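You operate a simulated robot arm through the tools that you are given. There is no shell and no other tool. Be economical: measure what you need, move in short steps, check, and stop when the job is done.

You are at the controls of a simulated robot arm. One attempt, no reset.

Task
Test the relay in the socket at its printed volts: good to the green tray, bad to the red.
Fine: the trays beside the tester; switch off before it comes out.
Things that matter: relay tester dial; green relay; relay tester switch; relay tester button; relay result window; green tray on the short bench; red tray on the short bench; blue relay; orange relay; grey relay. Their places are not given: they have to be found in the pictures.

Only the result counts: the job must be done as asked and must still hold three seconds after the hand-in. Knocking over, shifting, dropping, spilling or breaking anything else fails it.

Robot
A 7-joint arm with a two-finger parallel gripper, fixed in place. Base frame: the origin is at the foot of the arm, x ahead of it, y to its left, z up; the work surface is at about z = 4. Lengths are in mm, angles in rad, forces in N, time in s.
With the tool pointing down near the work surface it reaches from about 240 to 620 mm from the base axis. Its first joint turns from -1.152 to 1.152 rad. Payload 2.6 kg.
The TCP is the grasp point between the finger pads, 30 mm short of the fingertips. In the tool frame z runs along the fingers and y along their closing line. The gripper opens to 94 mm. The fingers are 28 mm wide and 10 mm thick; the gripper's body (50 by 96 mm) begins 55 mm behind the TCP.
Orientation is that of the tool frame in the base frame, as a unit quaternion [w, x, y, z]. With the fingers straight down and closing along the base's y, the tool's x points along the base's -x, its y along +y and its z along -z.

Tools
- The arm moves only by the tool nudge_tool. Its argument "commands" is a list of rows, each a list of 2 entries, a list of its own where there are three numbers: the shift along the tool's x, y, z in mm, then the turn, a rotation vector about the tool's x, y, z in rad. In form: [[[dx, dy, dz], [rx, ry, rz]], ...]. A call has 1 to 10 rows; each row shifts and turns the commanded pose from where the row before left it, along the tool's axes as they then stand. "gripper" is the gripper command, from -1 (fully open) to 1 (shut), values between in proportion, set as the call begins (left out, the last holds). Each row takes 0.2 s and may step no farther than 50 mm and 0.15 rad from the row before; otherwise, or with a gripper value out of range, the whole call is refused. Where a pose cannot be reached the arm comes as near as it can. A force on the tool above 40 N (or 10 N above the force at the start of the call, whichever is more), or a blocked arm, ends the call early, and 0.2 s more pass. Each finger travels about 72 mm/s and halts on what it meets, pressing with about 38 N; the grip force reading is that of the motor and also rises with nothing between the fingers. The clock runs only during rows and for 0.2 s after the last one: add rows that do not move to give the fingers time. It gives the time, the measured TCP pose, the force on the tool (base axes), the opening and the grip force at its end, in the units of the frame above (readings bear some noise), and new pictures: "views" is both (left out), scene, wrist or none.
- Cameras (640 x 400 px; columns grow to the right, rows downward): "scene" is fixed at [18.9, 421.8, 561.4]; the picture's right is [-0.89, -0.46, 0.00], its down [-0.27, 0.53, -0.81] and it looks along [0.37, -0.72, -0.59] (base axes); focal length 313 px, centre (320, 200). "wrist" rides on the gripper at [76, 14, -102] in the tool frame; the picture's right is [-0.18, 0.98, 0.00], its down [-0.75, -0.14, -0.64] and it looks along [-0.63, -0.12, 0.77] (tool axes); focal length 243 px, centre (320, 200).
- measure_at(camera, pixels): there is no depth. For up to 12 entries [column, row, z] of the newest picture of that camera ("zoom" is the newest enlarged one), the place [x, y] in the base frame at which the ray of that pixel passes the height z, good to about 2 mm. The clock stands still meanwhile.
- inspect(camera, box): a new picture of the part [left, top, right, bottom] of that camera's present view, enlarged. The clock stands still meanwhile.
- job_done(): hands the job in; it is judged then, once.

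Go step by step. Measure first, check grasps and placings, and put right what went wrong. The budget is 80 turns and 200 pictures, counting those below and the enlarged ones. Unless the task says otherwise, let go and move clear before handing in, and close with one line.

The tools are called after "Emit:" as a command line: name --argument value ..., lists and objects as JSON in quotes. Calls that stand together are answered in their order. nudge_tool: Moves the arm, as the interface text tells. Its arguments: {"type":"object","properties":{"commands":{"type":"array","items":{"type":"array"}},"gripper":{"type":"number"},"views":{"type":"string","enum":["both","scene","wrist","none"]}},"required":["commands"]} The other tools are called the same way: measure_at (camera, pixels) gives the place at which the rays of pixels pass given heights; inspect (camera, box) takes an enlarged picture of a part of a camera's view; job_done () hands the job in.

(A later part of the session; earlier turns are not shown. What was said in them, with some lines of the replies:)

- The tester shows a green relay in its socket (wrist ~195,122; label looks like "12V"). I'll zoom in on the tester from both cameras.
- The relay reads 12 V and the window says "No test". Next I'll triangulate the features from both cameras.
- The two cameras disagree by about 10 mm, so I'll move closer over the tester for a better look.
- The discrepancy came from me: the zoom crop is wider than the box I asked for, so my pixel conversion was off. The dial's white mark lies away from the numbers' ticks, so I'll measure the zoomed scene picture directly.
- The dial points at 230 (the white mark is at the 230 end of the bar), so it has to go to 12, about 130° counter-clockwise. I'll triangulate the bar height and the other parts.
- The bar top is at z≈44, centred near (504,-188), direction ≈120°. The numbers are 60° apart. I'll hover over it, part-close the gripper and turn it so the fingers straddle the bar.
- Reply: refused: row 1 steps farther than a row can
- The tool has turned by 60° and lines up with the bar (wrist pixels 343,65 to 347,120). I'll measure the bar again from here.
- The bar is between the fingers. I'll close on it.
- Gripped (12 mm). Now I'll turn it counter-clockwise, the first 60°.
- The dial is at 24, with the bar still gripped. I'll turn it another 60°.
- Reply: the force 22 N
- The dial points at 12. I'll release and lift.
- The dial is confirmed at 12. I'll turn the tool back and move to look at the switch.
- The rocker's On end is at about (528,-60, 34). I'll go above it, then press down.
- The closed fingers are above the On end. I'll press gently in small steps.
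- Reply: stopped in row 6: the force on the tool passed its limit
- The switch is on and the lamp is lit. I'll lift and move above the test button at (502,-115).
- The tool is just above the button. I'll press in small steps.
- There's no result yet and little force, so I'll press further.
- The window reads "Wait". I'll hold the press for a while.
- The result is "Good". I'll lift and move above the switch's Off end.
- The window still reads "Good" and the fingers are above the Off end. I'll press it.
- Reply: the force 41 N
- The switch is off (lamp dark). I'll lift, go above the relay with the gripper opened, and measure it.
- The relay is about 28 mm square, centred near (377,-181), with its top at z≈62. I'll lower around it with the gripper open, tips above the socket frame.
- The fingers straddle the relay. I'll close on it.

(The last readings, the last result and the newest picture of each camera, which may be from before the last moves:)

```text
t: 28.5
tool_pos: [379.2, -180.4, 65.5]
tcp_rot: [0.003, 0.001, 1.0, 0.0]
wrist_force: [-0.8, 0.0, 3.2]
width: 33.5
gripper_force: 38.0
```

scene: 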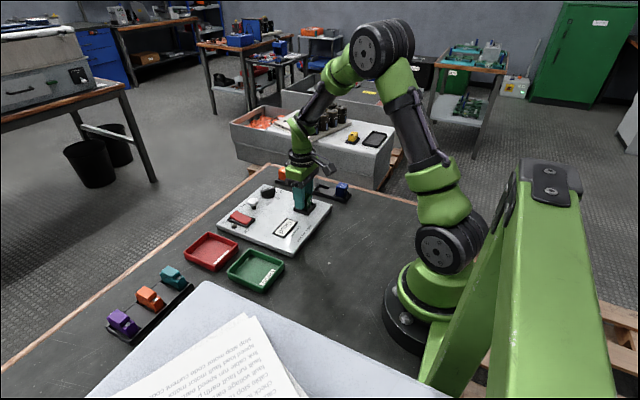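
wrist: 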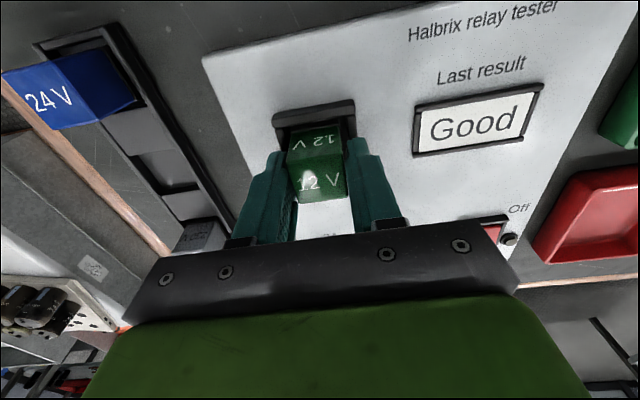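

It's gripped (33.5 mm opening, 38 N). I'll pull straight up slowly.

Emit:
nudge_tool --commands '[[[0, 0, -5], [0, 0, 0]], [[0, 0, -5], [0, 0, 0]], [[0, 0, -10], [0, 0, 0]], [[0, 0, -20], [0, 0, 0]], [[0, 0, -30], [0, 0, 0]], [[0, 0, 0], [0, 0, 0]]]'

Emit:
inspect --camera "scene" --box '[215, 160, 343, 240]'

```text
t: 29.9
tool_pos: [378.9, -178.3, 133.4]
tcp_rot: [0.003, 0.001, 1.0, 0.0]
wrist_force: [-1.0, -0.2, -0.9]
width: 33.8
gripper_force: 38.3
```

scene: 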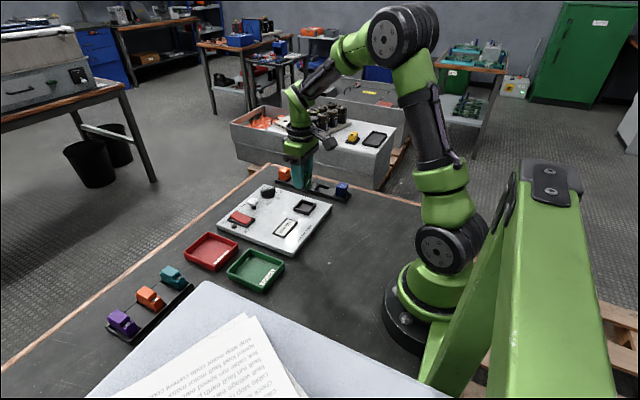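
wrist: 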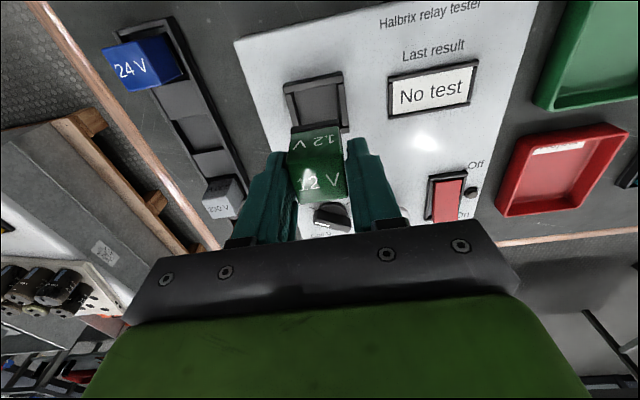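

```text
5.00 times, centred on (279, 200) of scene
```

zoom: 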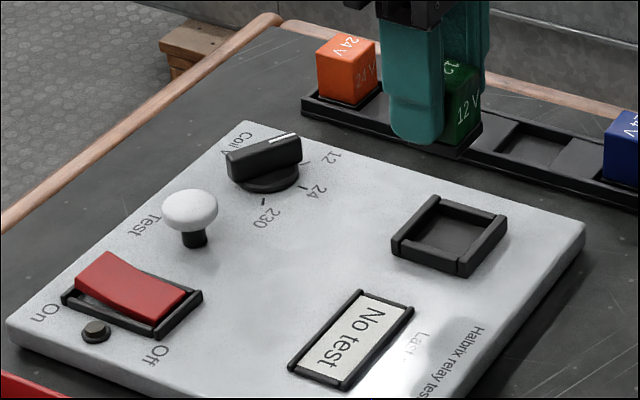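

The relay is out. I'll measure the green tray and the relay's lower end.

Emit:
measure_at --camera "zoom" --pixels '[[458, 158, 85], [458, 158, 90], [458, 158, 95], [458, 158, 100], [482, 130, 92]]'

Emit:
inspect --camera "scene" --box '[180, 220, 308, 300]'

```text
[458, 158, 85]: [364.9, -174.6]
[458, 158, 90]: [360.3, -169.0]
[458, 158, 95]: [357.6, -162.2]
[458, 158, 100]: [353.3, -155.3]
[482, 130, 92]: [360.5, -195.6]
```

```text
5.00 times, centred on (244, 260) of scene
```

zoom: 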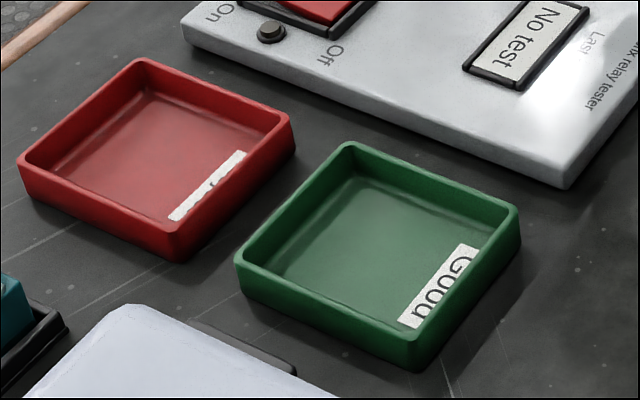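

Emit:
measure_at --camera "zoom" --pixels '[[347, 145, 28], [517, 210, 28], [415, 345, 28], [238, 258, 28], [350, 185, 8], [485, 240, 8], [278, 272, 8], [416, 370, 4], [520, 245, 4], [390, 255, 8]]'

```text
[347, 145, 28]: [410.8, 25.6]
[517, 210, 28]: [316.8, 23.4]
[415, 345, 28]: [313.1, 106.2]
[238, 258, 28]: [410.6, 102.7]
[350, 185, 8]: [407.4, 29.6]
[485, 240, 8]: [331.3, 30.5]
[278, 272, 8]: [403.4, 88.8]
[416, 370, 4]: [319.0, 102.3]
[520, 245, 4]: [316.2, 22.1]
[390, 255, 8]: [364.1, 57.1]
```

The green tray is centred near (363,63), rim about z 28. The relay's bottom is about 45 mm below the TCP. I'll carry it over the tray.

Emit:
nudge_tool --commands '[[[3, 40, 0], [0, 0, 0]], [[3, 40, 0], [0, 0, 0]], [[3, 40, 0], [0, 0, 0]], [[3, 40, 0], [0, 0, 0]], [[1, 40, 0], [0, 0, 0]], [[1, 40, 0], [0, 0, 0]], [[0, 0, 20], [0, 0, 0]], [[0, 0, 20], [0, 0, 0]], [[0, 0, 0], [0, 0, 0]]]'

Emit:
inspect --camera "scene" --box '[190, 210, 318, 290]'

```text
t: 31.9
tool_pos: [365.1, 60.6, 93.0]
tcp_rot: [0.004, 0.001, 1.0, 0.0]
wrist_force: [0.1, 1.0, -0.9]
width: 33.7
gripper_force: 38.6
```

scene: 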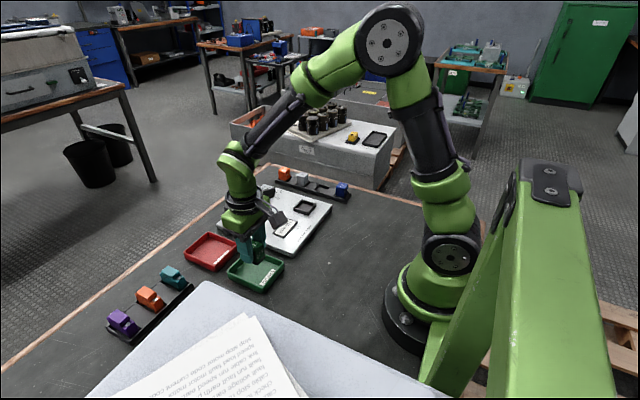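
wrist: 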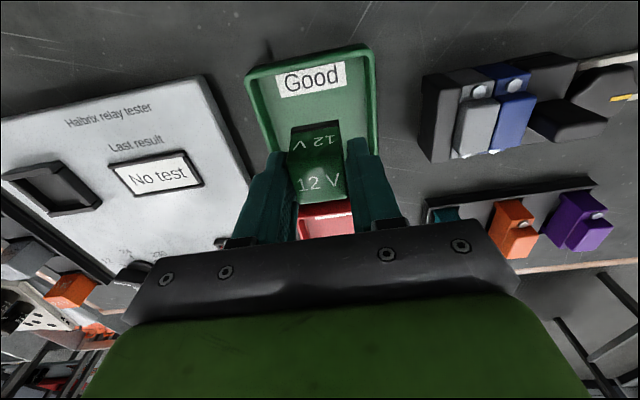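

```text
5.00 times, centred on (254, 250) of scene
```

zoom: 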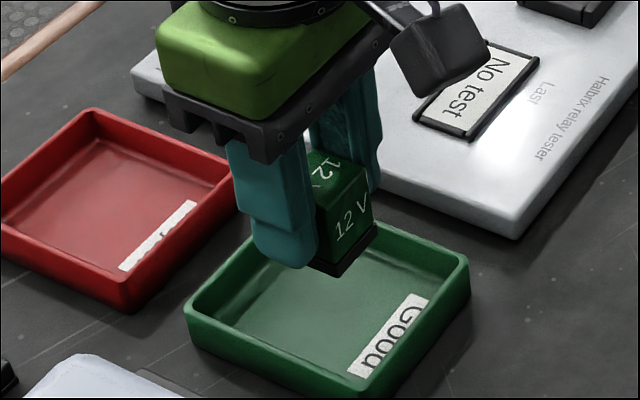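

The relay is aligned over the tray. I'll lower it in small steps and watch the force.

Emit:
nudge_tool --commands '[[[0, 2, 15], [0, 0, 0]], [[0, 0, 10], [0, 0, 0]], [[0, 0, 5], [0, 0, 0]], [[0, 0, 3], [0, 0, 0]], [[0, 0, 2], [0, 0, 0]], [[0, 0, 0], [0, 0, 0]]]' --views "wrist"

Emit:
inspect --camera "scene" --box '[212, 230, 292, 300]'

```text
t: 33.3
tool_pos: [365.6, 61.8, 60.6]
tcp_rot: [0.003, 0.001, 1.0, 0.0]
wrist_force: [0.3, -0.2, -1.1]
width: 33.5
gripper_force: 38.1
```

wrist: 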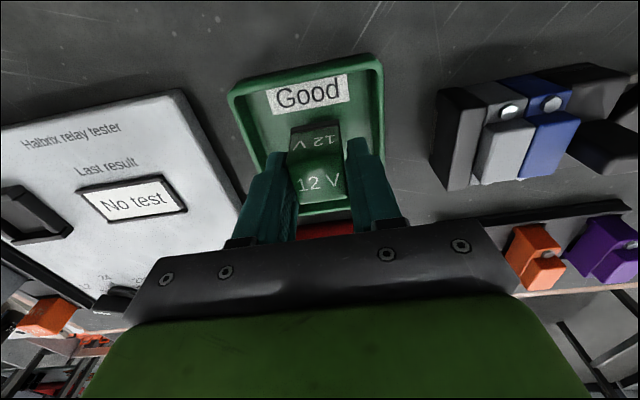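

```text
5.71 times, centred on (252, 265) of scene
```

zoom: 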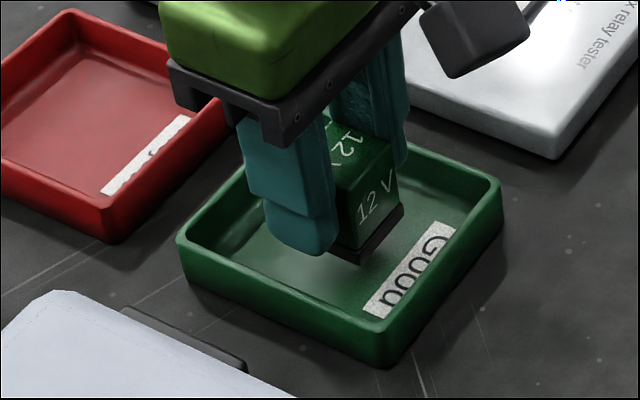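

Still clear of the floor, so I'll keep lowering until it touches.

Emit:
nudge_tool --commands '[[[0, 0, 2], [0, 0, 0]], [[0, 0, 2], [0, 0, 0]], [[0, 0, 2], [0, 0, 0]], [[0, 0, 1], [0, 0, 0]], [[0, 0, 1], [0, 0, 0]], [[0, 0, 0], [0, 0, 0]]]' --views "none"

Emit:
inspect --camera "scene" --box '[212, 230, 292, 300]'

```text
t: 34.7
tool_pos: [364.5, 61.3, 52.1]
tcp_rot: [0.004, 0.001, 1.0, 0.0]
wrist_force: [-0.5, 0.0, -0.3]
width: 33.5
gripper_force: 37.8
```

```text
5.71 times, centred on (252, 265) of scene
```

zoom: 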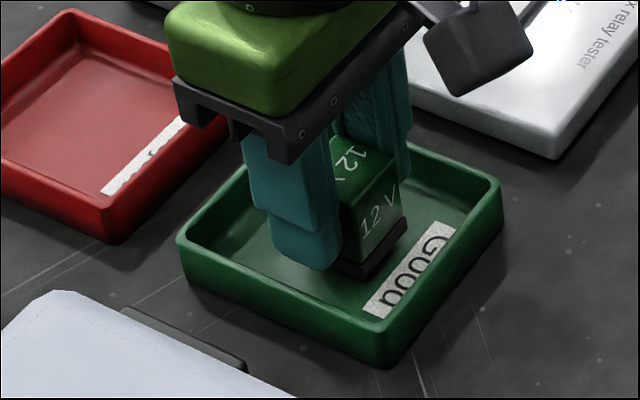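

Emit:
nudge_tool --commands '[[[0, 0, 1], [0, 0, 0]], [[0, 0, 1], [0, 0, 0]], [[0, 0, 1], [0, 0, 0]], [[0, 0, 0], [0, 0, 0]]]' --views "none"

Emit:
inspect --camera "scene" --box '[232, 245, 280, 285]'

```text
t: 35.7
tool_pos: [365.0, 61.6, 50.5]
tcp_rot: [0.003, 0.001, 1.0, -0.001]
wrist_force: [-0.4, -0.2, -0.8]
width: 33.6
gripper_force: 37.5
```

```text
10.00 times, centred on (256, 265) of scene
```

zoom: 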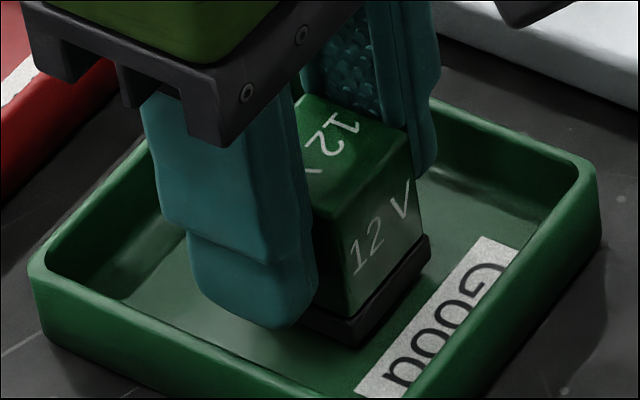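

Emit:
measure_at --camera "zoom" --pixels '[[358, 346, 6], [358, 346, 8], [358, 346, 12], [430, 265, 8], [430, 265, 12]]'

Emit:
nudge_tool --commands '[[[0, 0, 1], [0, 0, 0]], [[0, 0, 1], [0, 0, 0]], [[0, 0, 1], [0, 0, 0]], [[0, 0, 0], [0, 0, 0]]]' --views "none"

```text
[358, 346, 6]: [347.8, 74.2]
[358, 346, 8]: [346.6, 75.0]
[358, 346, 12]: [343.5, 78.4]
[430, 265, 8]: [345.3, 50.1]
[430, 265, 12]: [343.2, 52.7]
```

```text
t: 36.7
tool_pos: [364.3, 62.2, 47.0]
tcp_rot: [0.003, 0.001, 1.0, 0.0]
wrist_force: [-7.8, -0.9, 22.1]
width: 33.4
gripper_force: 37.7
```

Contact: the force is now 22 N upward, so the relay is on the tray floor. I'll ease up slightly and open modestly.

Emit:
nudge_tool --commands '[[[0, 0, -0.5], [0, 0, 0]], [[0, 0, 0], [0, 0, 0]], [[0, 0, 0], [0, 0, 0]]]' --gripper 0.05 --views "wrist"

Emit:
inspect --camera "scene" --box '[232, 245, 280, 285]'

```text
t: 37.5
tool_pos: [365.4, 62.0, 46.3]
tcp_rot: [0.002, 0.0, 1.0, 0.0]
wrist_force: [-0.2, -0.4, 0.3]
width: 44.8
gripper_force: 0.1
```

wrist: 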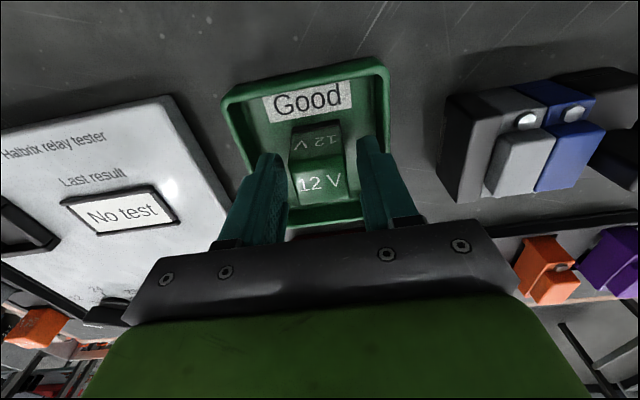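

```text
10.00 times, centred on (256, 265) of scene
```

zoom: 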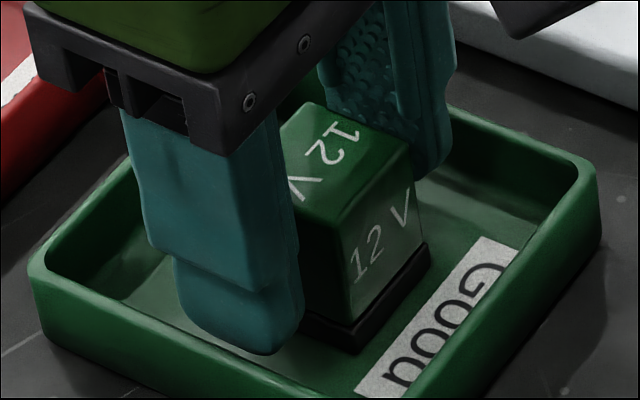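

The relay stands free in the tray. I'll lift straight up and check.

Emit:
nudge_tool --commands '[[[0, 0, -20], [0, 0, 0]], [[0, 0, -40], [0, 0, 0]], [[0, 0, -40], [0, 0, 0]], [[0, 0, -40], [0, 0, 0]], [[0, 0, -40], [0, 0, 0]], [[0, 0, 0], [0, 0, 0]]]'

Emit:
inspect --camera "scene" --box '[190, 170, 350, 300]'

```text
t: 38.9
tool_pos: [363.5, 62.5, 228.3]
tcp_rot: [0.004, 0.0, 1.0, 0.0]
wrist_force: [-0.2, -0.4, 0.1]
width: 44.6
gripper_force: 0.1
```

scene: 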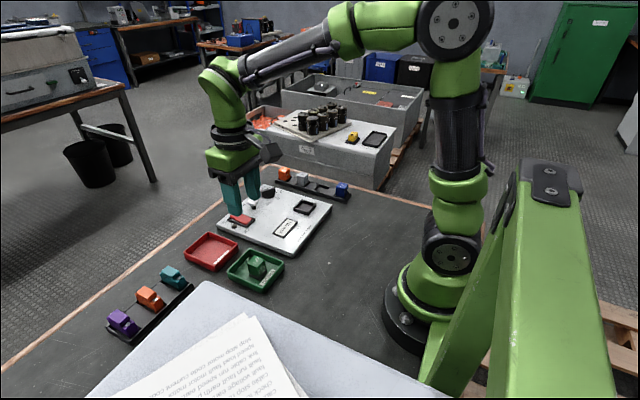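
wrist: 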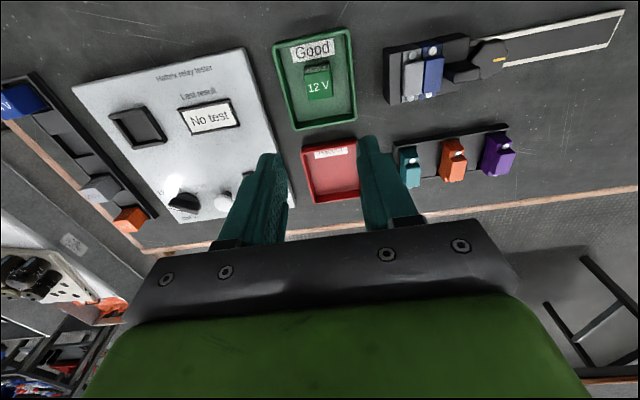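

```text
3.08 times, centred on (270, 235) of scene
```

zoom: 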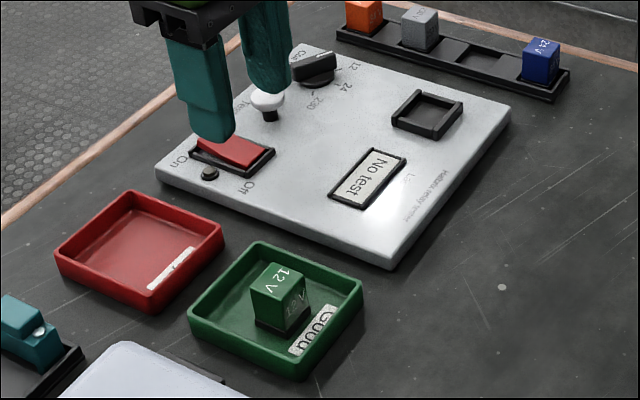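

The relay stands upright in the green tray, the switch is off with its lamp dark, and nothing else has moved. I'm handing in.

Emit:
job_done

```text
The job is handed in.
```

I tested the green relay at its printed 12 V and it read "Good". I switched the tester off before pulling the relay out, and it now stands in the green tray.
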